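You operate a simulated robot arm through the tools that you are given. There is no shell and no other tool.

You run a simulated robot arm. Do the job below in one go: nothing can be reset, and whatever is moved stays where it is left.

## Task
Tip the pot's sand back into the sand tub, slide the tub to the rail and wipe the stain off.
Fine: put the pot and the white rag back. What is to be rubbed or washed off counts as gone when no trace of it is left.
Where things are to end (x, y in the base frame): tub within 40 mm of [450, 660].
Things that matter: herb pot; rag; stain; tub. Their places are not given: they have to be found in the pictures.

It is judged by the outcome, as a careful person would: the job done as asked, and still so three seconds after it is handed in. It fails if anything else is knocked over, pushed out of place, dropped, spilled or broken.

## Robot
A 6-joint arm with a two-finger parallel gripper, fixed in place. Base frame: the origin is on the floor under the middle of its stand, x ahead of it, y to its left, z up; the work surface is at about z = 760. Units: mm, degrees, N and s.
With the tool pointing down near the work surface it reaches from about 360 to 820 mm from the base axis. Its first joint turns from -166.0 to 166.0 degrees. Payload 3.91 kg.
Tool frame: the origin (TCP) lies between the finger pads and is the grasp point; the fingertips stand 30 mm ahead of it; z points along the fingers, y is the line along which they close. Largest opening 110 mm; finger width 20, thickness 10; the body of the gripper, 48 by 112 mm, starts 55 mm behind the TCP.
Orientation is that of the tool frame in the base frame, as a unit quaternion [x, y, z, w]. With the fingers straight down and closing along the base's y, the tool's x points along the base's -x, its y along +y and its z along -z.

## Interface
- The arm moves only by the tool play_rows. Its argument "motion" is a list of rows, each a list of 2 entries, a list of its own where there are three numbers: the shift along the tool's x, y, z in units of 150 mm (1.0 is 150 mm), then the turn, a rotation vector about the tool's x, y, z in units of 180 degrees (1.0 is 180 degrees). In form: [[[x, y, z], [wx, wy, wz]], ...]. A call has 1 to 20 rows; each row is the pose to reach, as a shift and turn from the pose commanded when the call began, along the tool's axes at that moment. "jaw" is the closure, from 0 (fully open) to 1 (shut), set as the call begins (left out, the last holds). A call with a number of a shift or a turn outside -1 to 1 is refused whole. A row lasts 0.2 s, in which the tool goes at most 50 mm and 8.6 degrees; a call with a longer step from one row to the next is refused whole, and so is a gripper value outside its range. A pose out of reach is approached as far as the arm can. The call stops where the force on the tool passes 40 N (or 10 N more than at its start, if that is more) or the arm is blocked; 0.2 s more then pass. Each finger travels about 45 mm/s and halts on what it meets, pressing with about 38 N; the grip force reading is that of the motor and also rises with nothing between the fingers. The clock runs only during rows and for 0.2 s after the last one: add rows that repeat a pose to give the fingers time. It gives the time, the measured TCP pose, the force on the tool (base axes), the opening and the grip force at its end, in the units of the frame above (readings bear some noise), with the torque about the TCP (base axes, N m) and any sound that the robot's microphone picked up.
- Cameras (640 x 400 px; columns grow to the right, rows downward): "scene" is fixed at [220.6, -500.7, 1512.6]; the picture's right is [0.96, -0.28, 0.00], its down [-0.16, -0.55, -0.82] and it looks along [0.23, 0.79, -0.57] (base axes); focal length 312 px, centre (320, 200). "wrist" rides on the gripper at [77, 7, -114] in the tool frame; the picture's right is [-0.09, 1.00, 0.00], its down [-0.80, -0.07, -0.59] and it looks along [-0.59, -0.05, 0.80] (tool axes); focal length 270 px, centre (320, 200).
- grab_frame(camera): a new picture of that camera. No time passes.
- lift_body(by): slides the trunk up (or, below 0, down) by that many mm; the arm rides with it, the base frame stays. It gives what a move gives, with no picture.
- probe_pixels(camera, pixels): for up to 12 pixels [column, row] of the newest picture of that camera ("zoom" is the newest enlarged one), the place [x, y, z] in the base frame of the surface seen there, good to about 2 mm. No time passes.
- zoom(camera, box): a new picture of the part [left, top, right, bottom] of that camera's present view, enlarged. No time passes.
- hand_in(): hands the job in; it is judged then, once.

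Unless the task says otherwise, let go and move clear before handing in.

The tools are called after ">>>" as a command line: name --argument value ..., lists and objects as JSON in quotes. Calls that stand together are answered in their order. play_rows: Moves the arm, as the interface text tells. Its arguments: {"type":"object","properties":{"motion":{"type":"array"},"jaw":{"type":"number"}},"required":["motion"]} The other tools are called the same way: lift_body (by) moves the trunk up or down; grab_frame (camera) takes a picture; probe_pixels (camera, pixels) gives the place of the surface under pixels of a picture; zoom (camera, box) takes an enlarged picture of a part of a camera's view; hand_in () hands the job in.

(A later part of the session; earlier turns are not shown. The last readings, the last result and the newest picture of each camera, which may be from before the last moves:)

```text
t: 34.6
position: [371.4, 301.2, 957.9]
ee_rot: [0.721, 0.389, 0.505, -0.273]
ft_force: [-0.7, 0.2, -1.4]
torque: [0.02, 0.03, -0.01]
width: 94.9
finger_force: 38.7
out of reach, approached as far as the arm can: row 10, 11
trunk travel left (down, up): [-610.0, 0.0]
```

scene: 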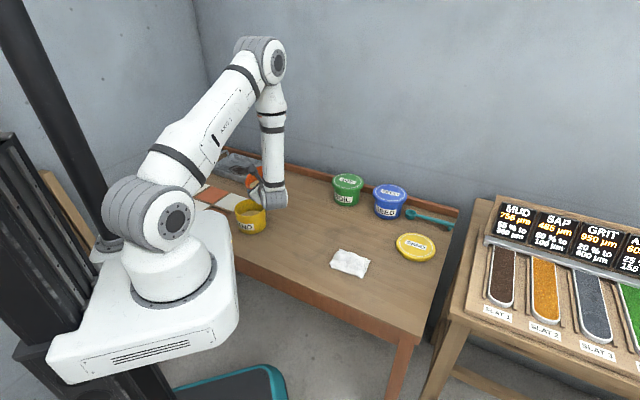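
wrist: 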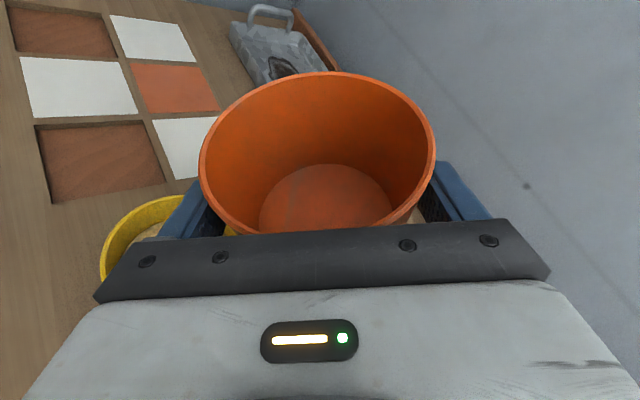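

The pot is almost above its spot, so I'll align at (374.7, 282.8) and check before descending.

>>> play_rows --motion '[[[-0.069, 0.043, -0.024], [0, 0, 0]], [[-0.138, 0.086, -0.047], [0, 0, 0]], [[-0.138, 0.086, -0.047], [0, 0, 0]]]'

>>> zoom --camera "scene" --box '[220, 160, 380, 260]'

```text
t: 35.4
position: [374.2, 285.0, 938.6]
ee_rot: [0.721, 0.389, 0.505, -0.272]
ft_force: [0.1, -0.3, -0.3]
torque: [0.02, -0.01, 0.01]
width: 94.8
finger_force: 38.1
trunk travel left (down, up): [-610.0, 0.0]
```

```text
4.00 times, centred on (300, 210) of scene
```

zoom: 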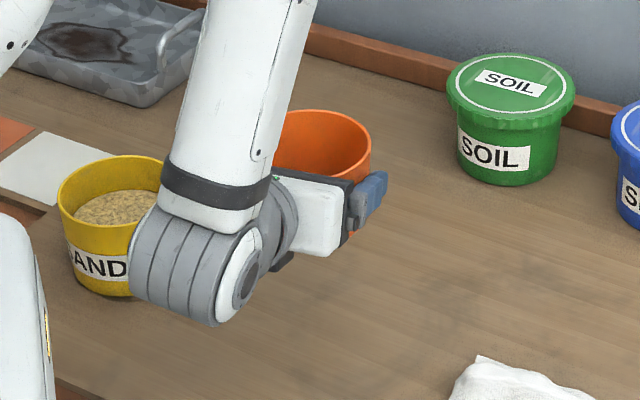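

Now I'll lower the pot to just above the table.

>>> play_rows --motion '[[[-0.142, 0.002, 0.05], [0, 0, 0]], [[-0.285, 0.004, 0.101], [0, 0, 0]], [[-0.427, 0.006, 0.151], [0, 0, 0]], [[-0.57, 0.008, 0.202], [0, 0, 0]], [[-0.712, 0.009, 0.252], [0, 0, 0]], [[-0.8, 0.011, 0.283], [0, 0, 0]], [[-0.855, 0.011, 0.303], [0, 0, 0]], [[-0.855, 0.011, 0.303], [0, 0, 0]]]'

>>> grab_frame --camera "wrist"

>>> zoom --camera "scene" --box '[240, 190, 368, 270]'

```text
t: 37.2
position: [376.9, 283.4, 803.8]
ee_rot: [0.721, 0.389, 0.505, -0.272]
ft_force: [-0.2, 0.3, -0.4]
torque: [0.02, 0.04, 0.01]
width: 95.0
finger_force: 37.9
trunk travel left (down, up): [-610.0, 0.0]
```

```text
taken
```

wrist: 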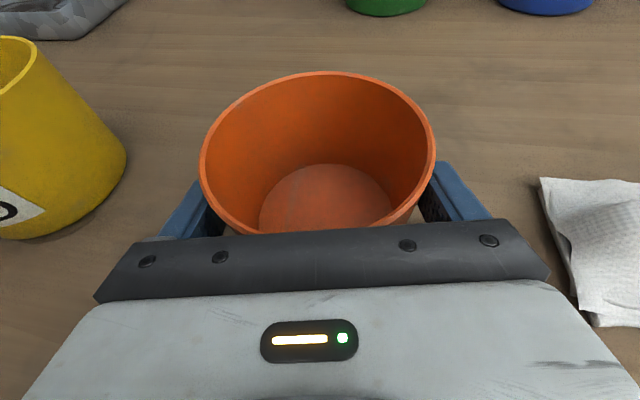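

```text
5.00 times, centred on (304, 230) of scene
```

zoom: 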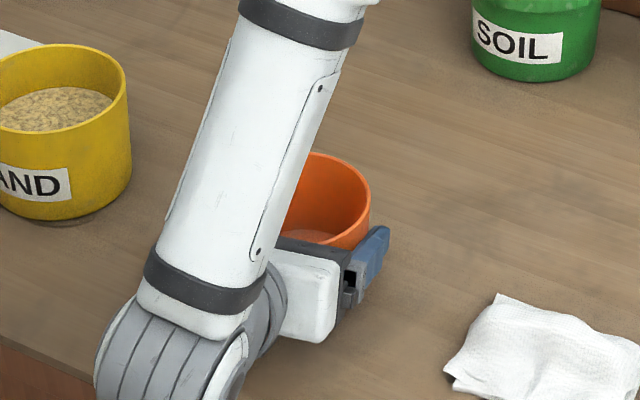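

It is 4 mm above the resting height, so I'll lower the rest of the way with a small xy correction.

>>> play_rows --motion '[[[-0.01, -0.006, 0], [0, 0, 0]], [[-0.02, -0.01, 0], [0, 0, 0]], [[-0.03, -0.01, 0], [0, 0, 0]], [[-0.03, -0.01, 0], [0, 0, 0]]]'

```text
t: 38.2
position: [374.4, 282.1, 801.0]
ee_rot: [0.72, 0.389, 0.505, -0.273]
ft_force: [-0.2, 1.3, 2.6]
torque: [0.03, 0.14, -0.01]
width: 94.8
finger_force: 38.0
trunk travel left (down, up): [-610.0, 0.0]
```

The upward force of 2.6 N says the pot is touching the table. I'll open the fingers.

>>> play_rows --motion '[[[0, 0, 0], [0, 0, 0]], [[0, 0, 0], [0, 0, 0]], [[0, 0, 0], [0, 0, 0]], [[0, 0, 0], [0, 0, 0]]]' --jaw 0

>>> grab_frame --camera "wrist"

```text
t: 39.2
position: [374.6, 281.2, 799.7]
ee_rot: [0.721, 0.389, 0.505, -0.272]
ft_force: [-0.1, -0.1, 0.2]
torque: [0.01, 0.03, 0.0]
width: 110.1
finger_force: 0.0
trunk travel left (down, up): [-610.0, 0.0]
```

```text
taken
```

wrist: 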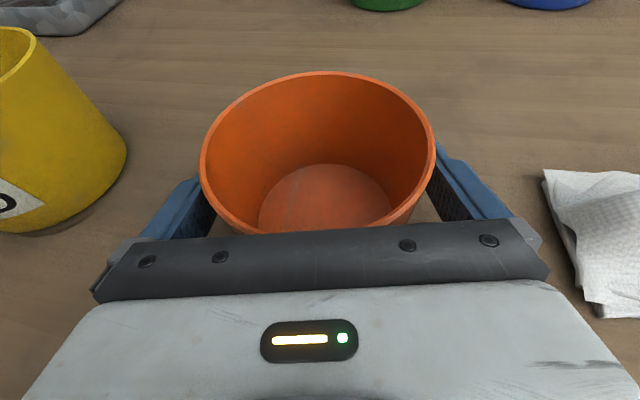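

The pot is released and standing. I'll rise straight up.

>>> play_rows --motion '[[[0.094, 0, -0.034], [0, 0, 0]], [[0.219, 0, -0.08], [0, 0, 0]], [[0.376, 0, -0.137], [0, 0, 0]], [[0.564, 0, -0.206], [0, 0, 0]], [[0.752, 0, -0.274], [0, 0, 0]], [[0.877, 0, -0.32], [0, 0, 0]], [[0.877, 0, -0.32], [0, 0, 0]]]'

>>> grab_frame --camera "scene"

>>> grab_frame --camera "wrist"

```text
t: 40.8
position: [372.9, 282.8, 941.0]
ee_rot: [0.721, 0.389, 0.505, -0.272]
ft_force: [0.6, -0.6, 0.6]
torque: [-0.03, 0.02, -0.03]
width: 110.0
finger_force: 0.1
trunk travel left (down, up): [-610.0, 0.0]
```

```text
taken
```

scene: 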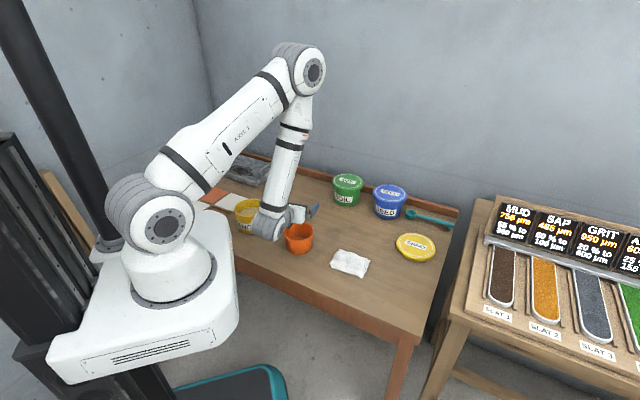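

```text
taken
```

wrist: 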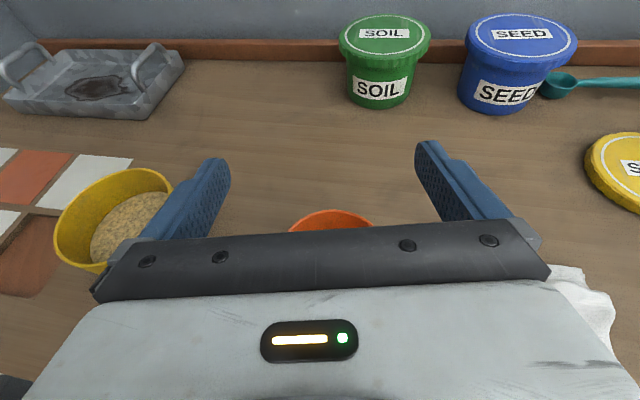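

The pot is back in place. Before sliding the tub I'll check the tile patch near its path (scene around 205,200) for recesses and probe the tub's present position.

>>> zoom --camera "scene" --box '[170, 165, 298, 245]'

>>> probe_pixels --camera "zoom" --pixels '[[355, 155], [395, 195], [270, 130], [310, 165], [345, 200], [290, 200], [205, 215], [250, 270], [200, 260], [260, 230], [230, 225], [290, 270]]'

>>> probe_pixels --camera "wrist" --pixels '[[57, 230], [110, 172], [150, 172], [75, 195], [90, 272], [120, 230], [155, 210], [120, 175], [100, 165], [40, 210], [20, 250], [85, 150]]'

```text
5.00 times, centred on (234, 205) of scene
```

zoom: 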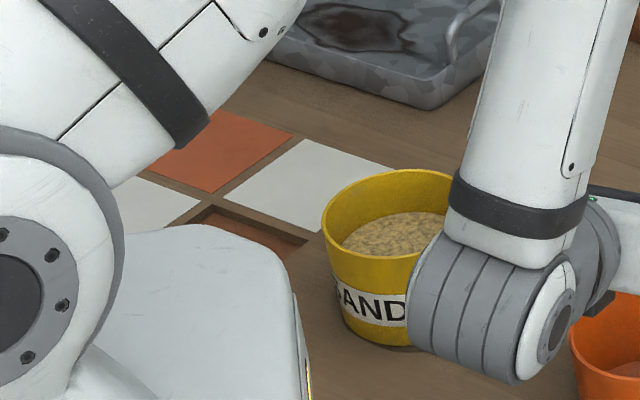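

```text
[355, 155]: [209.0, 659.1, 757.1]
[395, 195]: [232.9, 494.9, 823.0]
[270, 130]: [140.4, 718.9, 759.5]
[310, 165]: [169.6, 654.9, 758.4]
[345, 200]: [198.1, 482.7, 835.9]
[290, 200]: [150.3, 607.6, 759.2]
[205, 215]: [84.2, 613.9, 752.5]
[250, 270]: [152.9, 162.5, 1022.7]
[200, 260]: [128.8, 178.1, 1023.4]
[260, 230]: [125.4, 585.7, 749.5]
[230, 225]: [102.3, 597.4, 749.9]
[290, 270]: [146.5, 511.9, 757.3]
```

```text
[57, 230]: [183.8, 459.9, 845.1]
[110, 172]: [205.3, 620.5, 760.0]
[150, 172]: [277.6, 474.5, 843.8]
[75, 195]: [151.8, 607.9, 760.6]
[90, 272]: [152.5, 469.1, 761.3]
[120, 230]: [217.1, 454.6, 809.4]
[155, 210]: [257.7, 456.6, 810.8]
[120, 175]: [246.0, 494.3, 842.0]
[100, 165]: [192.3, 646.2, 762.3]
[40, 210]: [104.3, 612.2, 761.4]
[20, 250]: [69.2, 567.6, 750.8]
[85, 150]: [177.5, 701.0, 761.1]
```

The path from (232, 445) to (450, 660) is bare flush table, and the recessed tile slots lie well to the left. I'll turn the tool straight down with the fingers closing along the travel direction, so I can pinch the tub's near wall and slide it.

>>> play_rows --motion '[[[0.0104, -0.0532, 0], [0.0201, -0.0249, -0.0288]], [[0.0208, -0.1063, 0], [0.0402, -0.0499, -0.0575]], [[0.0312, -0.1595, 0], [0.0603, -0.0748, -0.0863]], [[0.0415, -0.2126, 0], [0.0804, -0.0998, -0.115]], [[0.0519, -0.2658, 0], [0.1005, -0.1247, -0.1438]], [[0.0623, -0.3189, 0], [0.1206, -0.1496, -0.1725]], [[0.0727, -0.3721, 0], [0.1407, -0.1746, -0.2013]], [[0.0831, -0.4252, 0], [0.1608, -0.1995, -0.23]], [[0.0935, -0.4784, 0], [0.1809, -0.2244, -0.2588]], [[0.1038, -0.5315, 0], [0.201, -0.2494, -0.2875]], [[0.1142, -0.5847, 0], [0.2211, -0.2743, -0.3163]], [[0.1246, -0.6378, 0], [0.2412, -0.2993, -0.345]], [[0.135, -0.691, 0], [0.2613, -0.3242, -0.3738]], [[0.135, -0.691, 0], [0.2613, -0.3242, -0.3738]]]' --jaw 0.4

>>> grab_frame --camera "scene"

>>> grab_frame --camera "wrist"

```text
t: 43.8
position: [291.0, 344.9, 959.5]
ee_rot: [0.387, 0.922, 0.001, 0.001]
ft_force: [0.0, 0.2, -0.9]
torque: [0.0, 0.02, -0.04]
width: 65.6
finger_force: 0.2
out of reach, approached as far as the arm can: row 12
trunk travel left (down, up): [-610.0, 0.0]
```

```text
taken
```

scene: 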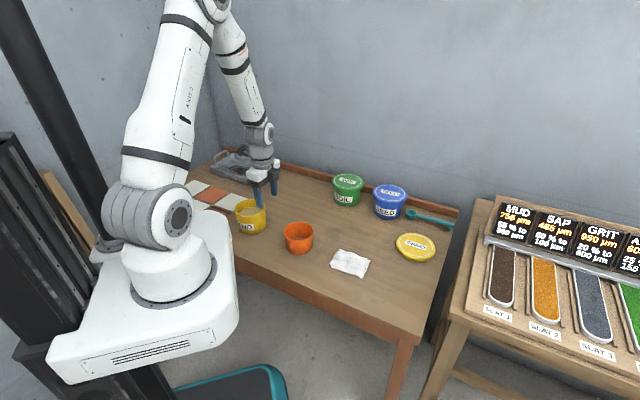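

```text
taken
```

wrist: 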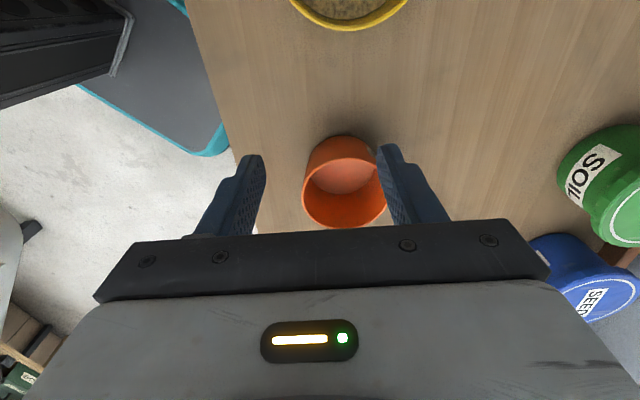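

The tool is pointing down with the closing axis along azimuth 44.5°. I'll move above the tub's near rim point at (195.6, 409).

>>> play_rows --motion '[[[0.15, -0.031, 0.08], [0, 0, 0]], [[0.3, -0.062, 0.16], [0, 0, 0]], [[0.45, -0.093, 0.24], [0, 0, 0]], [[0.601, -0.123, 0.32], [0, 0, 0]], [[0.751, -0.154, 0.4], [0, 0, 0]], [[0.751, -0.154, 0.4], [0, 0, 0]]]'

>>> grab_frame --camera "wrist"

```text
t: 45.2
position: [195.3, 409.7, 899.1]
ee_rot: [0.387, 0.922, 0.001, 0.0]
ft_force: [-0.1, 0.1, 0.1]
torque: [0.0, 0.01, 0.02]
width: 65.7
finger_force: 0.1
trunk travel left (down, up): [-610.0, 0.0]
```

```text
taken
```

wrist: 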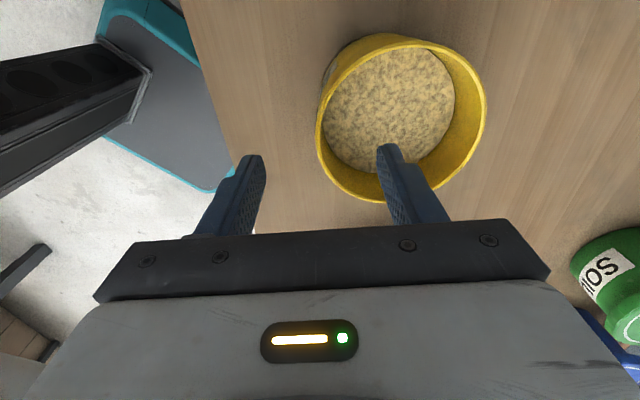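

The inner finger is above the tub and the outer one is outside. I'll probe the rim to verify the alignment before descending.

>>> zoom --camera "wrist" --box '[290, 20, 510, 220]'

>>> grab_frame --camera "wrist"

>>> probe_pixels --camera "wrist" --pixels '[[320, 130], [484, 110], [390, 36], [370, 200], [335, 75], [455, 60], [330, 165], [470, 150], [385, 95], [318, 110], [322, 145], [350, 110]]'

```text
2.00 times, centred on (400, 120) of wrist
```

zoom: 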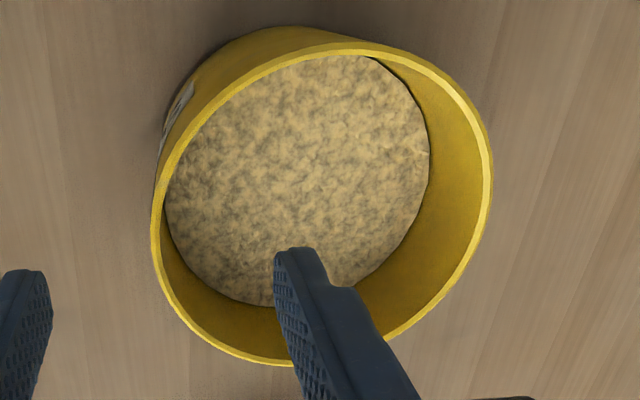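

```text
taken
```

wrist: 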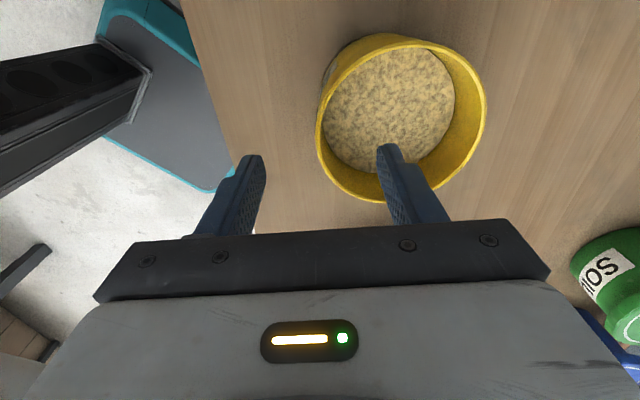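

```text
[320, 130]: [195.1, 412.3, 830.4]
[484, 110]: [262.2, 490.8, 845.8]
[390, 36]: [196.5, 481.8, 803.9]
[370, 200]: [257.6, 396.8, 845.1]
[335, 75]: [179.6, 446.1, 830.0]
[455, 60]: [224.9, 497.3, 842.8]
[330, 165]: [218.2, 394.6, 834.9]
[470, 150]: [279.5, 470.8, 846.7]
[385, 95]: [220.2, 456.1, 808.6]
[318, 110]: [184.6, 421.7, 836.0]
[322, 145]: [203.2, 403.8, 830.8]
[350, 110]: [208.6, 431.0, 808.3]
```

The tub centre is (233.5, 445.5), so the pinch point is right on the wall. I'll descend so the tips straddle the wall with the inner tip about 12 mm above the sand.

>>> play_rows --motion '[[[0, 0.008, 0.08], [0, 0, 0]], [[0, 0.008, 0.16], [0, 0, 0]], [[0, 0.008, 0.24], [0, 0, 0]], [[0, 0.008, 0.307], [0, 0, 0]], [[0, 0.008, 0.307], [0, 0, 0]]]'

>>> zoom --camera "scene" --box '[200, 140, 328, 240]'

>>> grab_frame --camera "wrist"

```text
t: 46.4
position: [196.5, 409.6, 853.1]
ee_rot: [0.387, 0.922, 0.002, 0.0]
ft_force: [1.2, -0.5, 1.0]
torque: [-0.01, -0.02, -0.01]
width: 65.7
finger_force: 0.1
trunk travel left (down, up): [-610.0, 0.0]
```

```text
4.00 times, centred on (264, 190) of scene
```

zoom: 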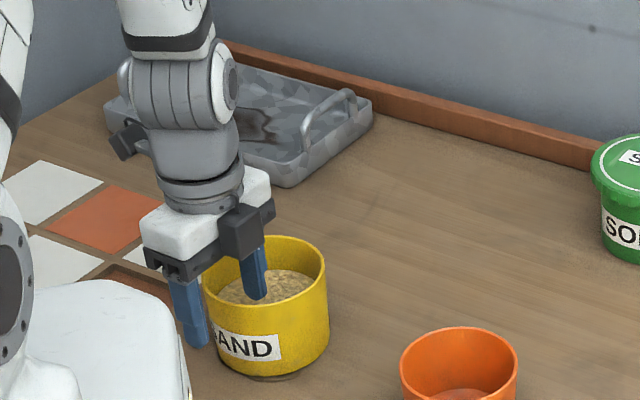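

```text
taken
```

wrist: 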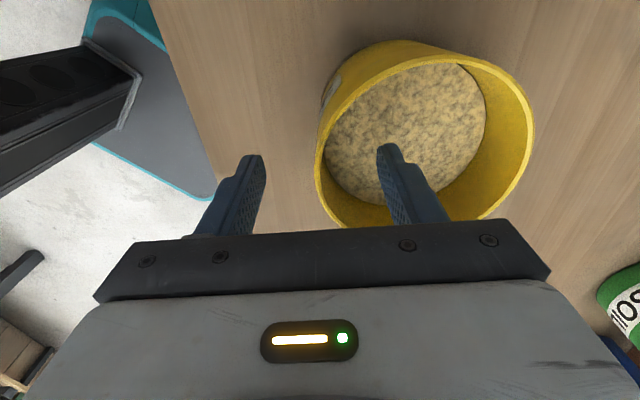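

The fingers straddle the near wall. I'll close on it.

>>> play_rows --motion '[[[0, 0, 0], [0, 0, 0]], [[0, 0, 0], [0, 0, 0]], [[0, 0, 0], [0, 0, 0]], [[0, 0, 0], [0, 0, 0]], [[0, 0, 0], [0, 0, 0]], [[0, 0, 0], [0, 0, 0]]]' --jaw 1

>>> grab_frame --camera "wrist"

```text
t: 47.8
position: [197.3, 408.0, 853.5]
ee_rot: [0.388, 0.922, 0.001, 0.001]
ft_force: [2.5, 1.6, 3.3]
torque: [0.6, -0.74, 0.01]
width: 7.4
finger_force: 38.0
trunk travel left (down, up): [-610.0, 0.0]
```

```text
taken
```

wrist: 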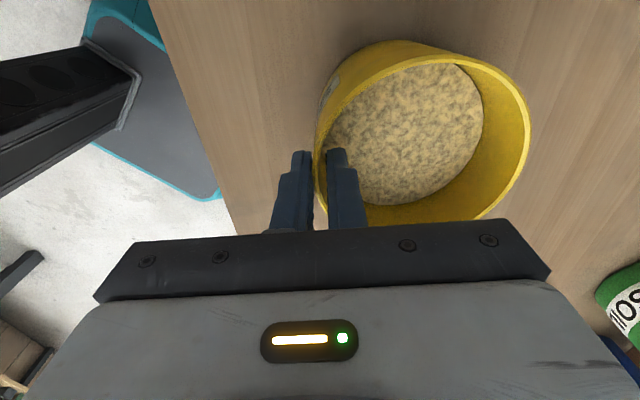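

The wall is held at 7.4 mm wide. I'll slide the tub the first 100 mm along the closing axis and watch the force.

>>> play_rows --motion '[[[0.001, 0.04, 0], [0, 0, 0]], [[0.001, 0.12, 0], [0, 0, 0]], [[0.002, 0.2, 0], [0, 0, 0]], [[0.002, 0.28, 0], [0, 0, 0]], [[0.003, 0.36, 0], [0, 0, 0]], [[0.003, 0.44, 0], [0, 0, 0]], [[0.004, 0.52, 0], [0, 0, 0]], [[0.004, 0.6, 0], [0, 0, 0]], [[0.004, 0.667, 0], [0, 0, 0]]]'

>>> grab_frame --camera "wrist"

>>> grab_frame --camera "scene"

```text
t: 49.8
position: [265.7, 478.3, 853.1]
ee_rot: [0.387, 0.922, 0.0, 0.0]
ft_force: [-3.2, -2.7, 8.0]
torque: [0.54, -0.46, 0.04]
width: 7.5
finger_force: 38.0
trunk travel left (down, up): [-610.0, 0.0]
```

```text
taken
```

wrist: 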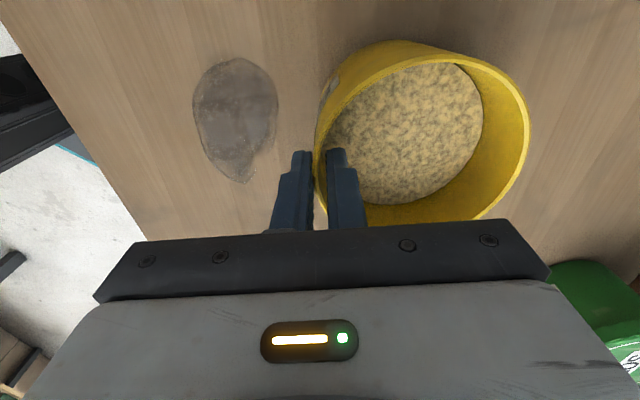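

```text
taken
```

scene: 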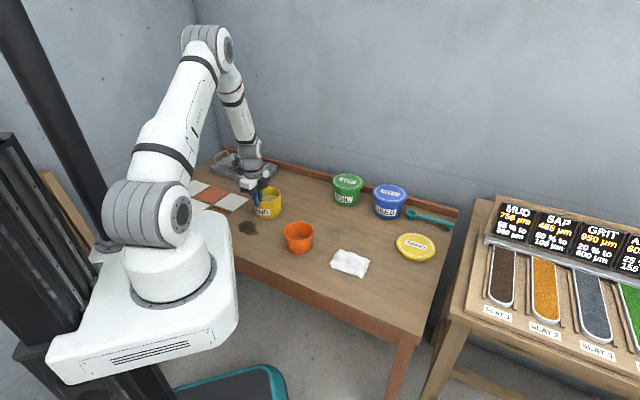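

Sliding the tub has uncovered a dark stain on the table where it stood (wrist pixel 237,115), so that is the stain the job means. The slide is smooth, so I'll continue toward the target.

>>> play_rows --motion '[[[0, 0.04, 0], [0, 0, 0]], [[0, 0.12, 0], [0, 0, 0]], [[0, 0.2, 0], [0, 0, 0]], [[0, 0.28, 0], [0, 0, 0]], [[0, 0.36, 0], [0, 0, 0]], [[0, 0.44, 0], [0, 0, 0]], [[0, 0.52, 0], [0, 0, 0]], [[0, 0.6, 0], [0, 0, 0]], [[0, 0.69, 0], [0, 0, 0]]]'

>>> grab_frame --camera "wrist"

```text
t: 51.8
position: [341.8, 554.8, 853.6]
ee_rot: [0.387, 0.922, 0.001, 0.001]
ft_force: [-1.2, -2.7, 8.0]
torque: [0.54, -0.58, -0.02]
width: 7.2
finger_force: 38.2
trunk travel left (down, up): [-610.0, 0.0]
```

```text
taken
```

wrist: 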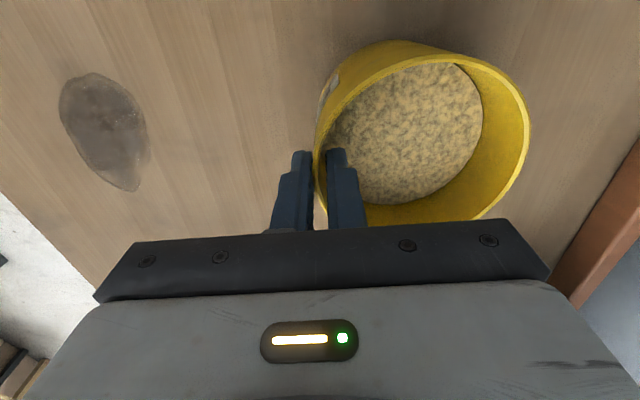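

The tub is tracking well and its centre is now about (378, 592). I'll slide the last 99 mm.

>>> play_rows --motion '[[[-0.001, 0.04, 0], [0, 0, 0]], [[-0.002, 0.12, 0], [0, 0, 0]], [[-0.004, 0.2, 0], [0, 0, 0]], [[-0.006, 0.28, 0], [0, 0, 0]], [[-0.007, 0.36, 0], [0, 0, 0]], [[-0.009, 0.44, 0], [0, 0, 0]], [[-0.01, 0.52, 0], [0, 0, 0]], [[-0.012, 0.6, 0], [0, 0, 0]], [[-0.013, 0.659, 0], [0, 0, 0]], [[-0.013, 0.659, 0], [0, 0, 0]]]'

>>> grab_frame --camera "wrist"

>>> grab_frame --camera "scene"

>>> probe_pixels --camera "wrist" --pixels '[[527, 140], [400, 45], [500, 85], [480, 215], [330, 110], [400, 130], [430, 215], [515, 185]]'

```text
t: 54.0
position: [413.5, 620.4, 854.2]
ee_rot: [0.387, 0.922, 0.001, 0.001]
ft_force: [-3.5, -2.6, 9.7]
torque: [0.71, -0.66, 0.05]
width: 7.4
finger_force: 38.0
trunk travel left (down, up): [-610.0, 0.0]
```

```text
taken
```

wrist: 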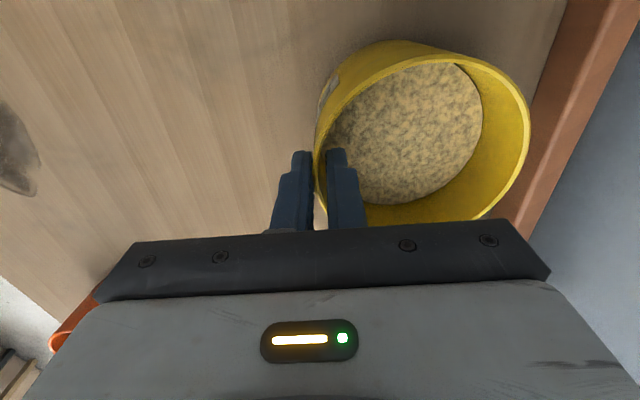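

```text
taken
```

scene: 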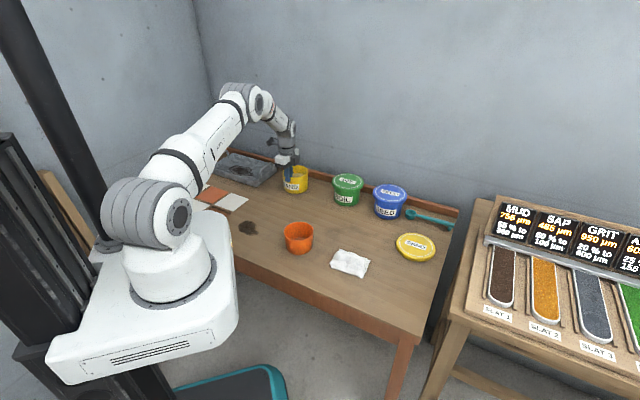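

```text
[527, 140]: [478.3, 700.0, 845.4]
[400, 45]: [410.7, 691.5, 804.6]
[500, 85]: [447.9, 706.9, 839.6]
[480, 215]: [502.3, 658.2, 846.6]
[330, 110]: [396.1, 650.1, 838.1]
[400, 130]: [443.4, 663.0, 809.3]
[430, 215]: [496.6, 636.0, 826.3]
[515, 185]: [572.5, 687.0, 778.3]
```

The tub rim fits a centre near (449, 657), within a few millimetres of the target. I'll open and lift clear.

>>> play_rows --motion '[[[0, 0, 0], [0, 0, 0]], [[0, 0, 0], [0, 0, 0]], [[0, 0, 0], [0, 0, 0]], [[0, 0, 0], [0, 0, 0]]]' --jaw 0.4

>>> play_rows --motion '[[[0, 0, -0.1], [0, 0, 0]], [[0, 0, -0.3], [0, 0, 0]], [[0, 0, -0.6], [0, 0, 0]], [[0, 0, -0.8], [0, 0, 0]], [[0, 0, -0.8], [0, 0, 0]]]'

>>> grab_frame --camera "wrist"

>>> zoom --camera "scene" --box '[210, 140, 338, 250]'

```text
t: 55.0
position: [413.6, 621.7, 853.6]
ee_rot: [0.387, 0.922, 0.0, 0.0]
ft_force: [-0.5, 0.6, -0.3]
torque: [-0.01, 0.0, -0.01]
width: 66.3
finger_force: 0.1
trunk travel left (down, up): [-610.0, 0.0]
```

```text
t: 56.2
position: [414.5, 620.9, 971.2]
ee_rot: [0.387, 0.922, 0.0, 0.0]
ft_force: [-0.4, 0.1, 0.0]
torque: [0.03, 0.04, 0.02]
width: 65.8
finger_force: 0.0
trunk travel left (down, up): [-610.0, 0.0]
```

```text
taken
```

wrist: 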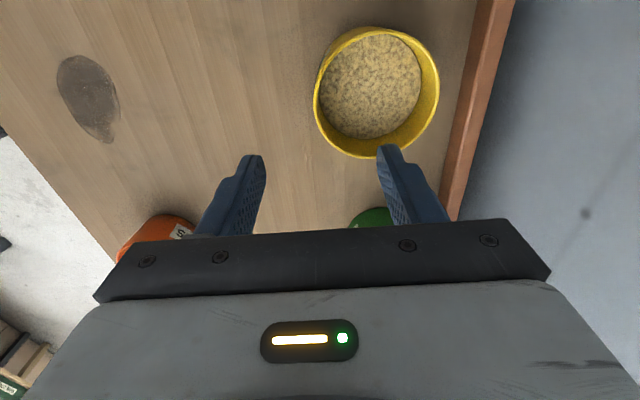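

```text
3.64 times, centred on (274, 195) of scene
```

zoom: 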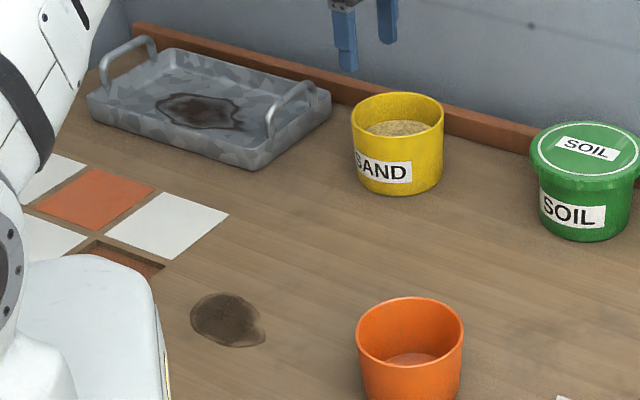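

The tub stands at its place and the table stain is clearly visible. I'll probe the stain outline and the pot's rim.

>>> zoom --camera "scene" --box '[228, 208, 292, 248]'

>>> probe_pixels --camera "zoom" --pixels '[[85, 130], [110, 95], [200, 80], [280, 110], [330, 150], [385, 190], [380, 225], [300, 245], [210, 235], [140, 190], [220, 160], [300, 190]]'

```text
10.00 times, centred on (260, 228) of scene
```

zoom: 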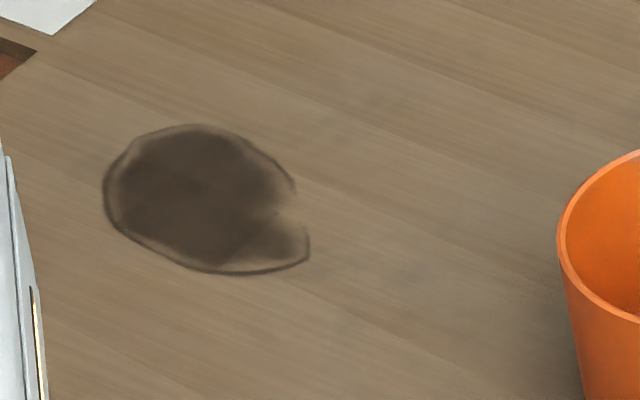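

```text
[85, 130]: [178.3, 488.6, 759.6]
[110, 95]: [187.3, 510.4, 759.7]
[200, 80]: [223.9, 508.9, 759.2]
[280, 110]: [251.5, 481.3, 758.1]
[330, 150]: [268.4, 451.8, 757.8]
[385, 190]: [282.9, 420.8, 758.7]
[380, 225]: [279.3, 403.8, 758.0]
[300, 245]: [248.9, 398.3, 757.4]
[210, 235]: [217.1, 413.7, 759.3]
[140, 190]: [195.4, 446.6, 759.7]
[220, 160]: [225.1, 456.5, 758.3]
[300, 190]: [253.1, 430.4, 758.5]
```

The stain covers roughly x 182–257, y 386–482, easily in reach with the tool down. The tool orientation already suits the rag's short side, so I'll travel over to it in steps.

>>> play_rows --motion '[[[-0.2, -0.125, 0], [0, 0, 0]], [[-0.45, -0.28, 0], [0, 0, 0]], [[-0.7, -0.435, 0], [0, 0, 0]], [[-0.893, -0.555, 0], [0, 0, 0]]]' --jaw 0

>>> play_rows --motion '[[[-0.2, -0.125, 0], [0, 0, 0]], [[-0.45, -0.28, 0], [0, 0, 0]], [[-0.7, -0.435, 0], [0, 0, 0]], [[-0.893, -0.555, 0], [0, 0, 0]]]'

>>> play_rows --motion '[[[-0.2, -0.125, 0], [0, 0, 0]], [[-0.45, -0.28, 0], [0, 0, 0]], [[-0.7, -0.435, 0], [0, 0, 0]], [[-0.893, -0.555, 0], [0, 0, 0]], [[-0.893, -0.555, 0], [0, 0, 0]]]'

>>> grab_frame --camera "wrist"

>>> grab_frame --camera "scene"

```text
t: 57.2
position: [446.9, 465.5, 974.5]
ee_rot: [0.387, 0.922, 0.001, 0.0]
ft_force: [0.2, -0.7, -0.4]
torque: [0.03, -0.01, -0.01]
width: 110.1
finger_force: 0.1
trunk travel left (down, up): [-610.0, 0.0]
```

```text
t: 58.2
position: [482.3, 310.6, 972.4]
ee_rot: [0.386, 0.923, 0.0, 0.001]
ft_force: [-1.3, -0.8, -0.8]
torque: [-0.02, 0.03, 0.0]
width: 110.0
finger_force: 0.1
trunk travel left (down, up): [-610.0, 0.0]
```

```text
t: 59.4
position: [516.7, 157.1, 969.9]
ee_rot: [0.388, 0.922, 0.0, 0.0]
ft_force: [0.5, -0.4, -0.3]
torque: [0.02, -0.02, -0.03]
width: 110.1
finger_force: 0.1
trunk travel left (down, up): [-610.0, 0.0]
```

```text
taken
```

wrist: 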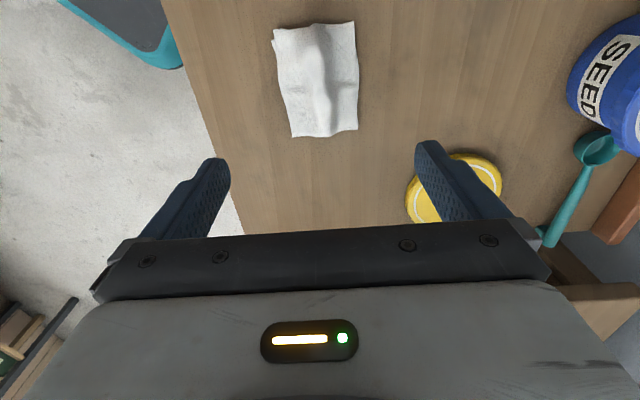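

```text
taken
```

scene: 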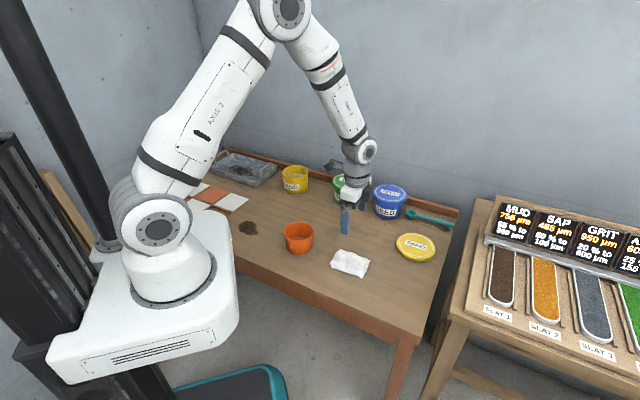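

The rag is aligned with the tool, with its short side across the closing axis. I'll probe its outline and the ridge heights.

>>> zoom --camera "wrist" --box '[240, 10, 400, 150]'

>>> grab_frame --camera "wrist"

>>> probe_pixels --camera "wrist" --pixels '[[274, 32], [353, 24], [357, 128], [292, 135], [318, 78], [283, 85], [356, 75], [322, 100], [322, 60], [300, 80], [340, 80], [322, 130]]'

```text
2.86 times, centred on (320, 80) of wrist
```

zoom: 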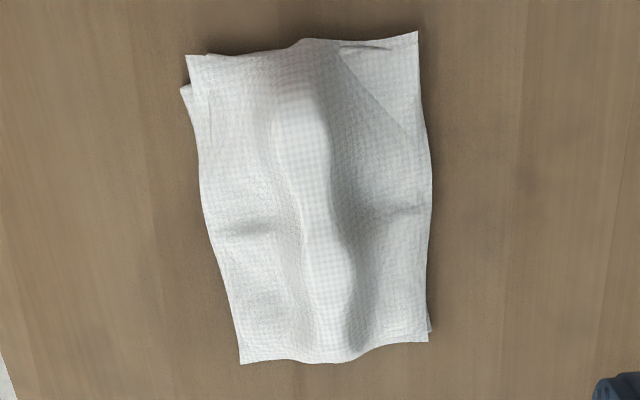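

```text
taken
```

wrist: 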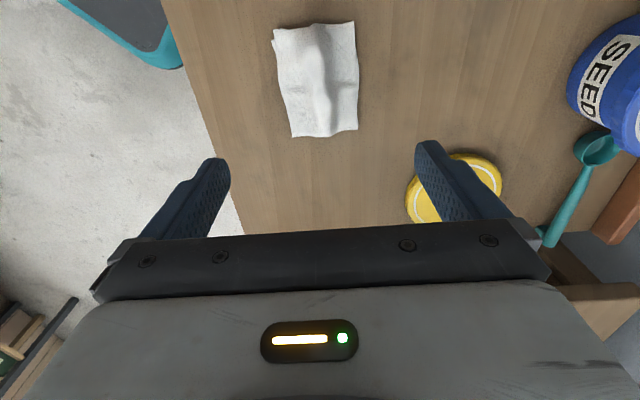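

```text
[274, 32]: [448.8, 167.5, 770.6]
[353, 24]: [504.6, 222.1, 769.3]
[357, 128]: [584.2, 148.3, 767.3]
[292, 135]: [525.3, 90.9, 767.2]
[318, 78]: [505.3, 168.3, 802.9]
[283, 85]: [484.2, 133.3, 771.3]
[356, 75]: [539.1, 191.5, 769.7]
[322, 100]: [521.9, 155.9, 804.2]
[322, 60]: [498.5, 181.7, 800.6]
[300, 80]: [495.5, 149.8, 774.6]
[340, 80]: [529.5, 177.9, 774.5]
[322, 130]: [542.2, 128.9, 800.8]
```

The rag has a raised ridge along its middle, up to z≈803, with flat flanks at about 771–775. I'll lower the open fingers to straddle it with the tips at about z 778.

>>> play_rows --motion '[[[0, 0.003, 0.25], [0, 0, 0]], [[0, 0.006, 0.5], [0, 0, 0]], [[0, 0.01, 0.75], [0, 0, 0]], [[0, 0.01, 0.93], [0, 0, 0]], [[0, 0.01, 0.93], [0, 0, 0]]]'

>>> grab_frame --camera "wrist"

>>> zoom --camera "scene" --box '[300, 190, 412, 290]'

```text
t: 60.6
position: [517.3, 157.7, 831.7]
ee_rot: [0.387, 0.922, 0.0, 0.0]
ft_force: [0.2, 0.1, -0.1]
torque: [-0.03, 0.01, -0.03]
width: 110.3
finger_force: 0.0
trunk travel left (down, up): [-610.0, 0.0]
```

```text
taken
```

wrist: 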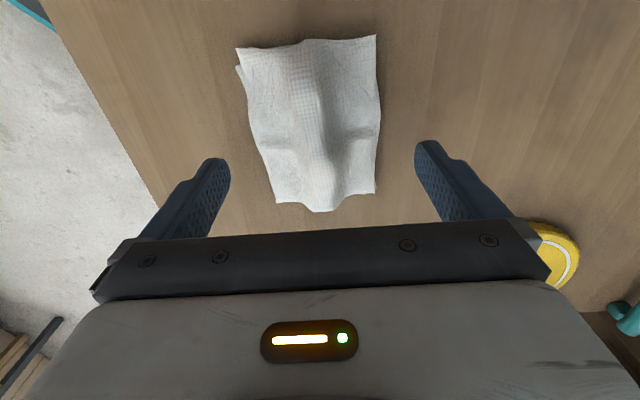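

```text
4.00 times, centred on (356, 240) of scene
```

zoom: 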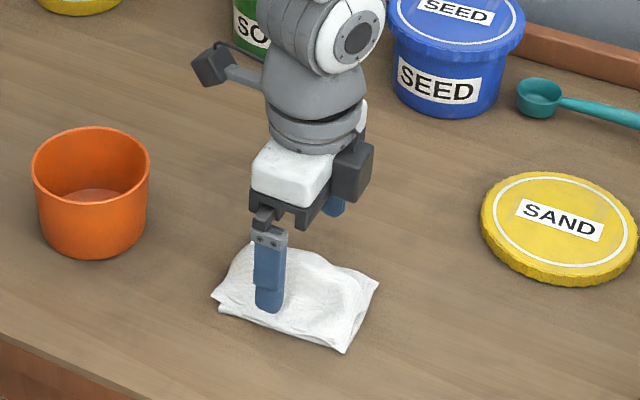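

The fingers are either side of the rag. I'll descend the remaining 24 mm and close on the ridge.

>>> play_rows --motion '[[[0, 0, 0.06], [0, 0, 0]], [[0, 0, 0.12], [0, 0, 0]], [[0, 0, 0.16], [0, 0, 0]], [[0, 0, 0.16], [0, 0, 0]]]'

>>> play_rows --motion '[[[0, 0, 0], [0, 0, 0]], [[0, 0, 0], [0, 0, 0]], [[0, 0, 0], [0, 0, 0]], [[0, 0, 0], [0, 0, 0]], [[0, 0, 0], [0, 0, 0]], [[0, 0, 0], [0, 0, 0]], [[0, 0, 0], [0, 0, 0]]]' --jaw 1

>>> grab_frame --camera "wrist"

>>> zoom --camera "scene" --box '[300, 190, 412, 290]'

```text
t: 61.6
position: [517.6, 159.0, 808.8]
ee_rot: [0.387, 0.922, 0.0, 0.0]
ft_force: [-0.1, 0.1, 0.5]
torque: [-0.03, 0.02, 0.02]
width: 110.0
finger_force: 0.1
trunk travel left (down, up): [-610.0, 0.0]
```

```text
t: 63.2
position: [517.3, 159.4, 809.3]
ee_rot: [0.386, 0.922, -0.001, 0.0]
ft_force: [-1.2, 0.2, 0.8]
torque: [-0.04, 0.07, 0.04]
width: 21.0
finger_force: 38.6
trunk travel left (down, up): [-610.0, 0.0]
```

```text
taken
```

wrist: 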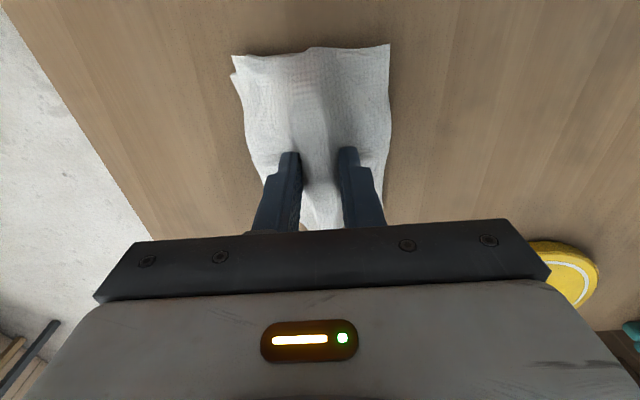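

```text
4.00 times, centred on (356, 240) of scene
```

zoom: 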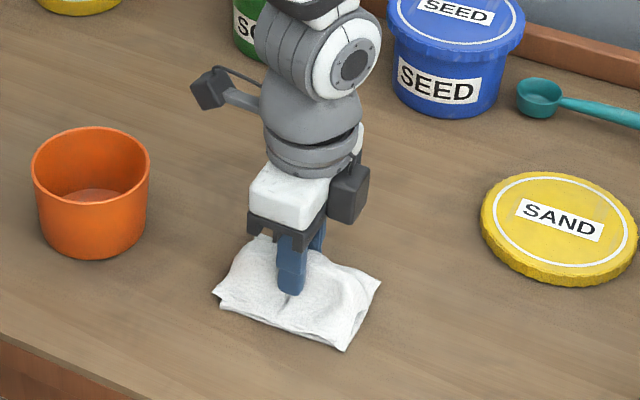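

The ridge is gripped at 21 mm with 38 N. I'll note the grasp pose (517.3, 159.4, 809.3) for the return, then lift 80 mm and check the rag comes along.

>>> play_rows --motion '[[[0, 0, -0.08], [0, 0, 0]], [[0, 0, -0.22], [0, 0, 0]], [[0, 0, -0.38], [0, 0, 0]], [[0, 0, -0.534], [0, 0, 0]], [[0, 0, -0.534], [0, 0, 0]]]'

>>> grab_frame --camera "wrist"

>>> zoom --camera "scene" --box '[300, 170, 428, 290]'

```text
t: 64.4
position: [515.6, 158.3, 890.9]
ee_rot: [0.387, 0.922, -0.001, 0.0]
ft_force: [-0.2, 0.6, -0.7]
torque: [-0.01, 0.03, -0.01]
width: 20.8
finger_force: 38.2
trunk travel left (down, up): [-610.0, 0.0]
```

```text
taken
```

wrist: 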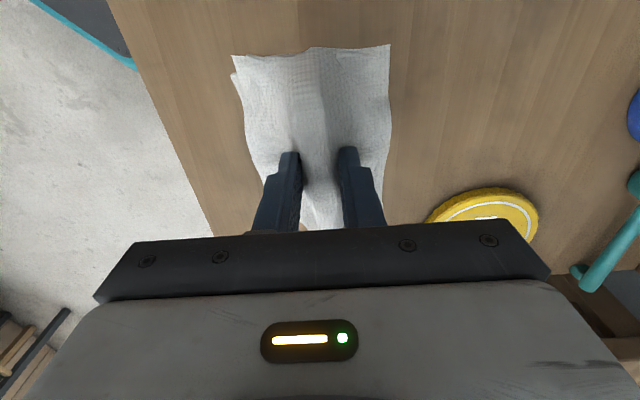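

```text
3.33 times, centred on (364, 230) of scene
```

zoom: 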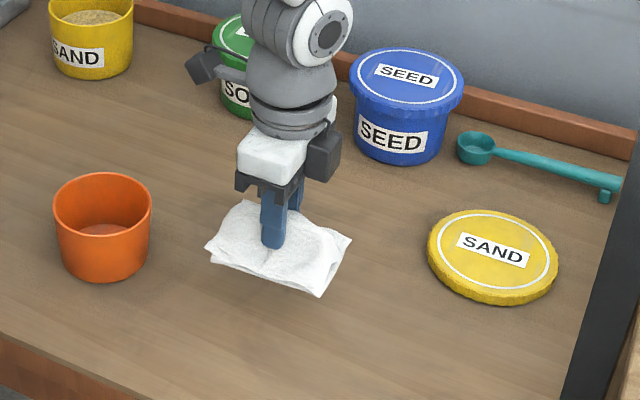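

The rag came up with the gripper and keeps its shape. I'll raise to about z 940 and carry it over the pot toward the stain.

>>> play_rows --motion '[[[0, 0, -0.2], [0, 0, 0]], [[0.1, 0, -0.333], [0, 0, 0]], [[0.3, -0.01, -0.333], [0, 0, 0]], [[0.5, -0.02, -0.333], [0, 0, 0]], [[0.7, -0.03, -0.333], [0, 0, 0]], [[0.9, -0.04, -0.333], [0, 0, 0]]]'

>>> play_rows --motion '[[[0.2, -0.01, 0], [0, 0, 0]], [[0.4, -0.02, 0], [0, 0, 0]], [[0.6, -0.03, 0], [0, 0, 0]], [[0.8, -0.035, 0], [0, 0, 0]], [[0.9, -0.04, 0], [0, 0, 0]]]'

>>> play_rows --motion '[[[0.2, -0.01, 0], [0, 0, 0]], [[0.4, -0.02, 0], [0, 0, 0]], [[0.6, -0.03, 0], [0, 0, 0]], [[0.8, -0.035, 0], [0, 0, 0]], [[0.9, -0.04, 0], [0, 0, 0]], [[0.9, -0.04, 0], [0, 0, 0]]]'

>>> grab_frame --camera "wrist"

>>> grab_frame --camera "scene"

```text
t: 65.8
position: [417.1, 251.4, 938.7]
ee_rot: [0.387, 0.922, 0.0, 0.001]
ft_force: [-0.3, 0.1, -1.0]
torque: [0.0, 0.0, -0.02]
width: 21.0
finger_force: 38.1
trunk travel left (down, up): [-610.0, 0.0]
```

```text
t: 67.0
position: [317.3, 344.3, 938.5]
ee_rot: [0.387, 0.922, 0.001, -0.001]
ft_force: [0.3, 0.2, -0.3]
torque: [-0.02, 0.05, 0.0]
width: 20.8
finger_force: 38.0
trunk travel left (down, up): [-610.0, 0.0]
```

```text
t: 68.4
position: [220.1, 436.5, 939.3]
ee_rot: [0.387, 0.922, 0.001, 0.001]
ft_force: [-0.9, 0.5, -0.5]
torque: [0.02, -0.01, -0.01]
width: 20.8
finger_force: 37.8
trunk travel left (down, up): [-610.0, 0.0]
```

```text
taken
```

wrist: 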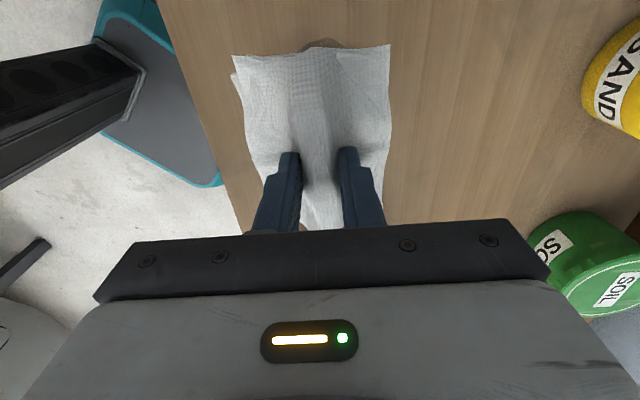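

```text
taken
```

scene: 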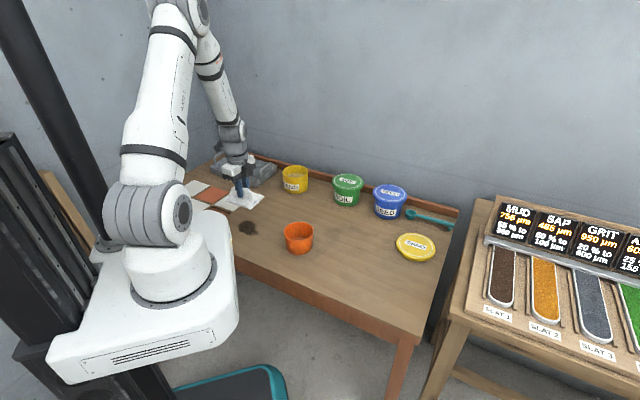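

The rag is above the stain, whose edge peeks out at wrist pixel 325,43. I'll lower to just above contact.

>>> play_rows --motion '[[[0, 0, 0.2], [0, 0, 0]], [[0, 0, 0.4], [0, 0, 0]], [[0, 0, 0.6], [0, 0, 0]], [[0, 0, 0.75], [0, 0, 0]], [[0, 0, 0.84], [0, 0, 0]], [[0, 0, 0.85], [0, 0, 0]], [[0, 0, 0.857], [0, 0, 0]], [[0, 0, 0.863], [0, 0, 0]], [[0, 0, 0.87], [0, 0, 0]], [[0, 0, 0.87], [0, 0, 0]]]'

>>> zoom --camera "scene" --box '[190, 170, 302, 260]'

```text
t: 70.6
position: [219.7, 435.7, 807.8]
ee_rot: [0.388, 0.922, 0.001, 0.0]
ft_force: [1.1, 1.2, 2.5]
torque: [-0.08, 0.02, -0.01]
width: 21.2
finger_force: 38.2
trunk travel left (down, up): [-610.0, 0.0]
```

```text
4.44 times, centred on (246, 215) of scene
```

zoom: 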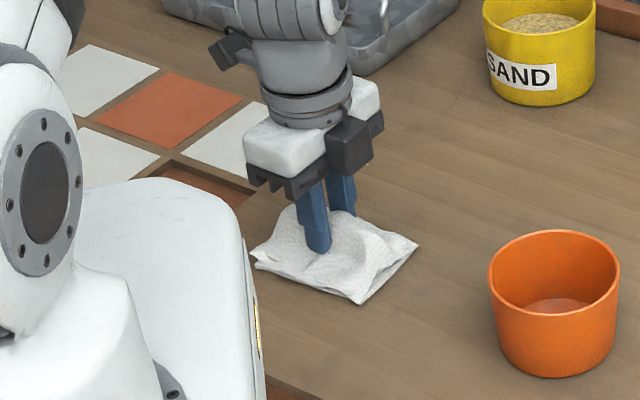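

The rag is in contact at 2.5 N. I'll press about 2 mm further and wipe in overlapping strokes across the whole stain.

>>> play_rows --motion '[[[0, 0, 0.012], [0, 0, 0]], [[0.12, 0, 0.012], [0, 0, 0]], [[0.233, 0, 0.012], [0, 0, 0]], [[0.1, 0, 0.012], [0, 0, 0]], [[-0.03, 0, 0.012], [0, 0, 0]], [[-0.15, 0, 0.012], [0, 0, 0]], [[-0.267, 0, 0.012], [0, 0, 0]], [[-0.267, 0.08, 0.012], [0, 0, 0]], [[-0.267, 0.147, 0.012], [0, 0, 0]], [[-0.12, 0.147, 0.012], [0, 0, 0]], [[0.02, 0.147, 0.012], [0, 0, 0]], [[0.15, 0.147, 0.012], [0, 0, 0]], [[0.233, 0.147, 0.012], [0, 0, 0]], [[0.233, 0, 0.012], [0, 0, 0]], [[0.233, -0.147, 0.012], [0, 0, 0]], [[0.1, -0.147, 0.012], [0, 0, 0]], [[-0.03, -0.147, 0.012], [0, 0, 0]], [[-0.15, -0.147, 0.012], [0, 0, 0]], [[-0.267, -0.147, 0.012], [0, 0, 0]], [[-0.13, -0.07, 0.012], [0, 0, 0]]]'

>>> zoom --camera "scene" --box '[190, 170, 302, 260]'

>>> grab_frame --camera "wrist"

```text
t: 71.6
position: [205.8, 454.0, 808.5]
ee_rot: [0.386, 0.922, 0.005, 0.0]
ft_force: [-4.8, -1.3, 21.2]
torque: [-1.01, -0.06, -0.27]
width: 21.1
finger_force: 37.5
trunk travel left (down, up): [-610.0, 0.0]
stopped in row 4: the force on the tool passed its limit at 42 N (the readings are from after the stop); the commanded pose is now the measured one
```

```text
4.44 times, centred on (246, 215) of scene
```

zoom: 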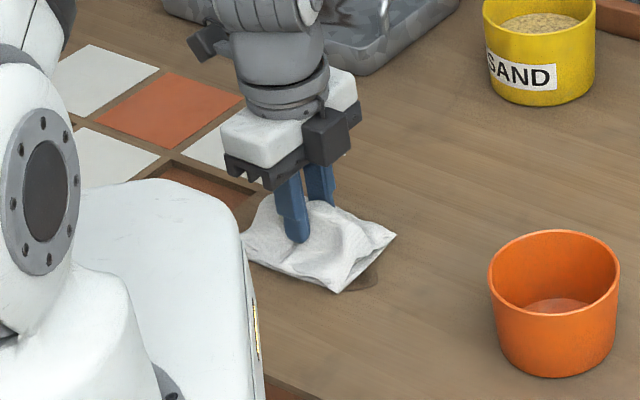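

```text
taken
```

wrist: 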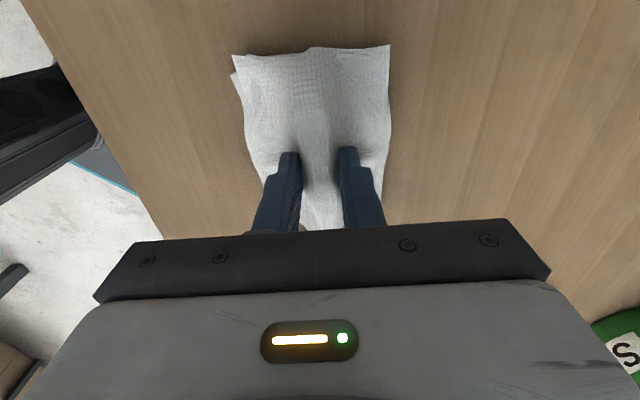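

Pressing 1.8 mm was too stiff and went over 40 N. I'll ease up 1 mm and read the force.

>>> play_rows --motion '[[[0, 0, -0.006], [0, 0, 0]], [[0, 0, -0.006], [0, 0, 0]]]'

```text
t: 72.2
position: [206.4, 455.6, 809.3]
ee_rot: [0.386, 0.923, 0.005, 0.0]
ft_force: [-4.5, 1.4, 9.0]
torque: [-0.29, 0.43, -0.16]
width: 21.2
finger_force: 37.9
trunk travel left (down, up): [-610.0, 0.0]
```

Contact is now about 9 N, good for wiping. I'll wipe with slower strokes.

>>> play_rows --motion '[[[-0.09, 0, 0], [0, 0, 0]], [[-0.18, 0, 0], [0, 0, 0]], [[-0.27, 0, 0], [0, 0, 0]], [[-0.36, 0, 0], [0, 0, 0]], [[-0.453, 0, 0], [0, 0, 0]], [[-0.36, 0, 0], [0, 0, 0]], [[-0.25, 0, 0], [0, 0, 0]], [[-0.14, 0, 0], [0, 0, 0]], [[-0.03, 0, 0], [0, 0, 0]], [[0.07, 0, 0], [0, 0, 0]], [[0.07, 0.06, 0], [0, 0, 0]], [[0.07, 0.113, 0], [0, 0, 0]], [[-0.03, 0.113, 0], [0, 0, 0]], [[-0.14, 0.113, 0], [0, 0, 0]], [[-0.25, 0.113, 0], [0, 0, 0]], [[-0.36, 0.113, 0], [0, 0, 0]], [[-0.453, 0.113, 0], [0, 0, 0]]]'

>>> zoom --camera "scene" --box '[190, 170, 302, 260]'

```text
t: 75.8
position: [265.3, 419.7, 808.3]
ee_rot: [0.386, 0.923, 0.005, 0.0]
ft_force: [-0.4, 3.3, 14.6]
torque: [-0.32, 0.28, -0.11]
width: 21.1
finger_force: 38.2
trunk travel left (down, up): [-610.0, 0.0]
```

```text
4.44 times, centred on (246, 215) of scene
```

zoom: 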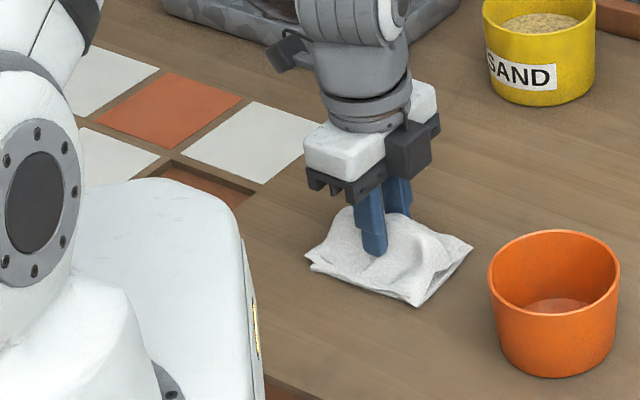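

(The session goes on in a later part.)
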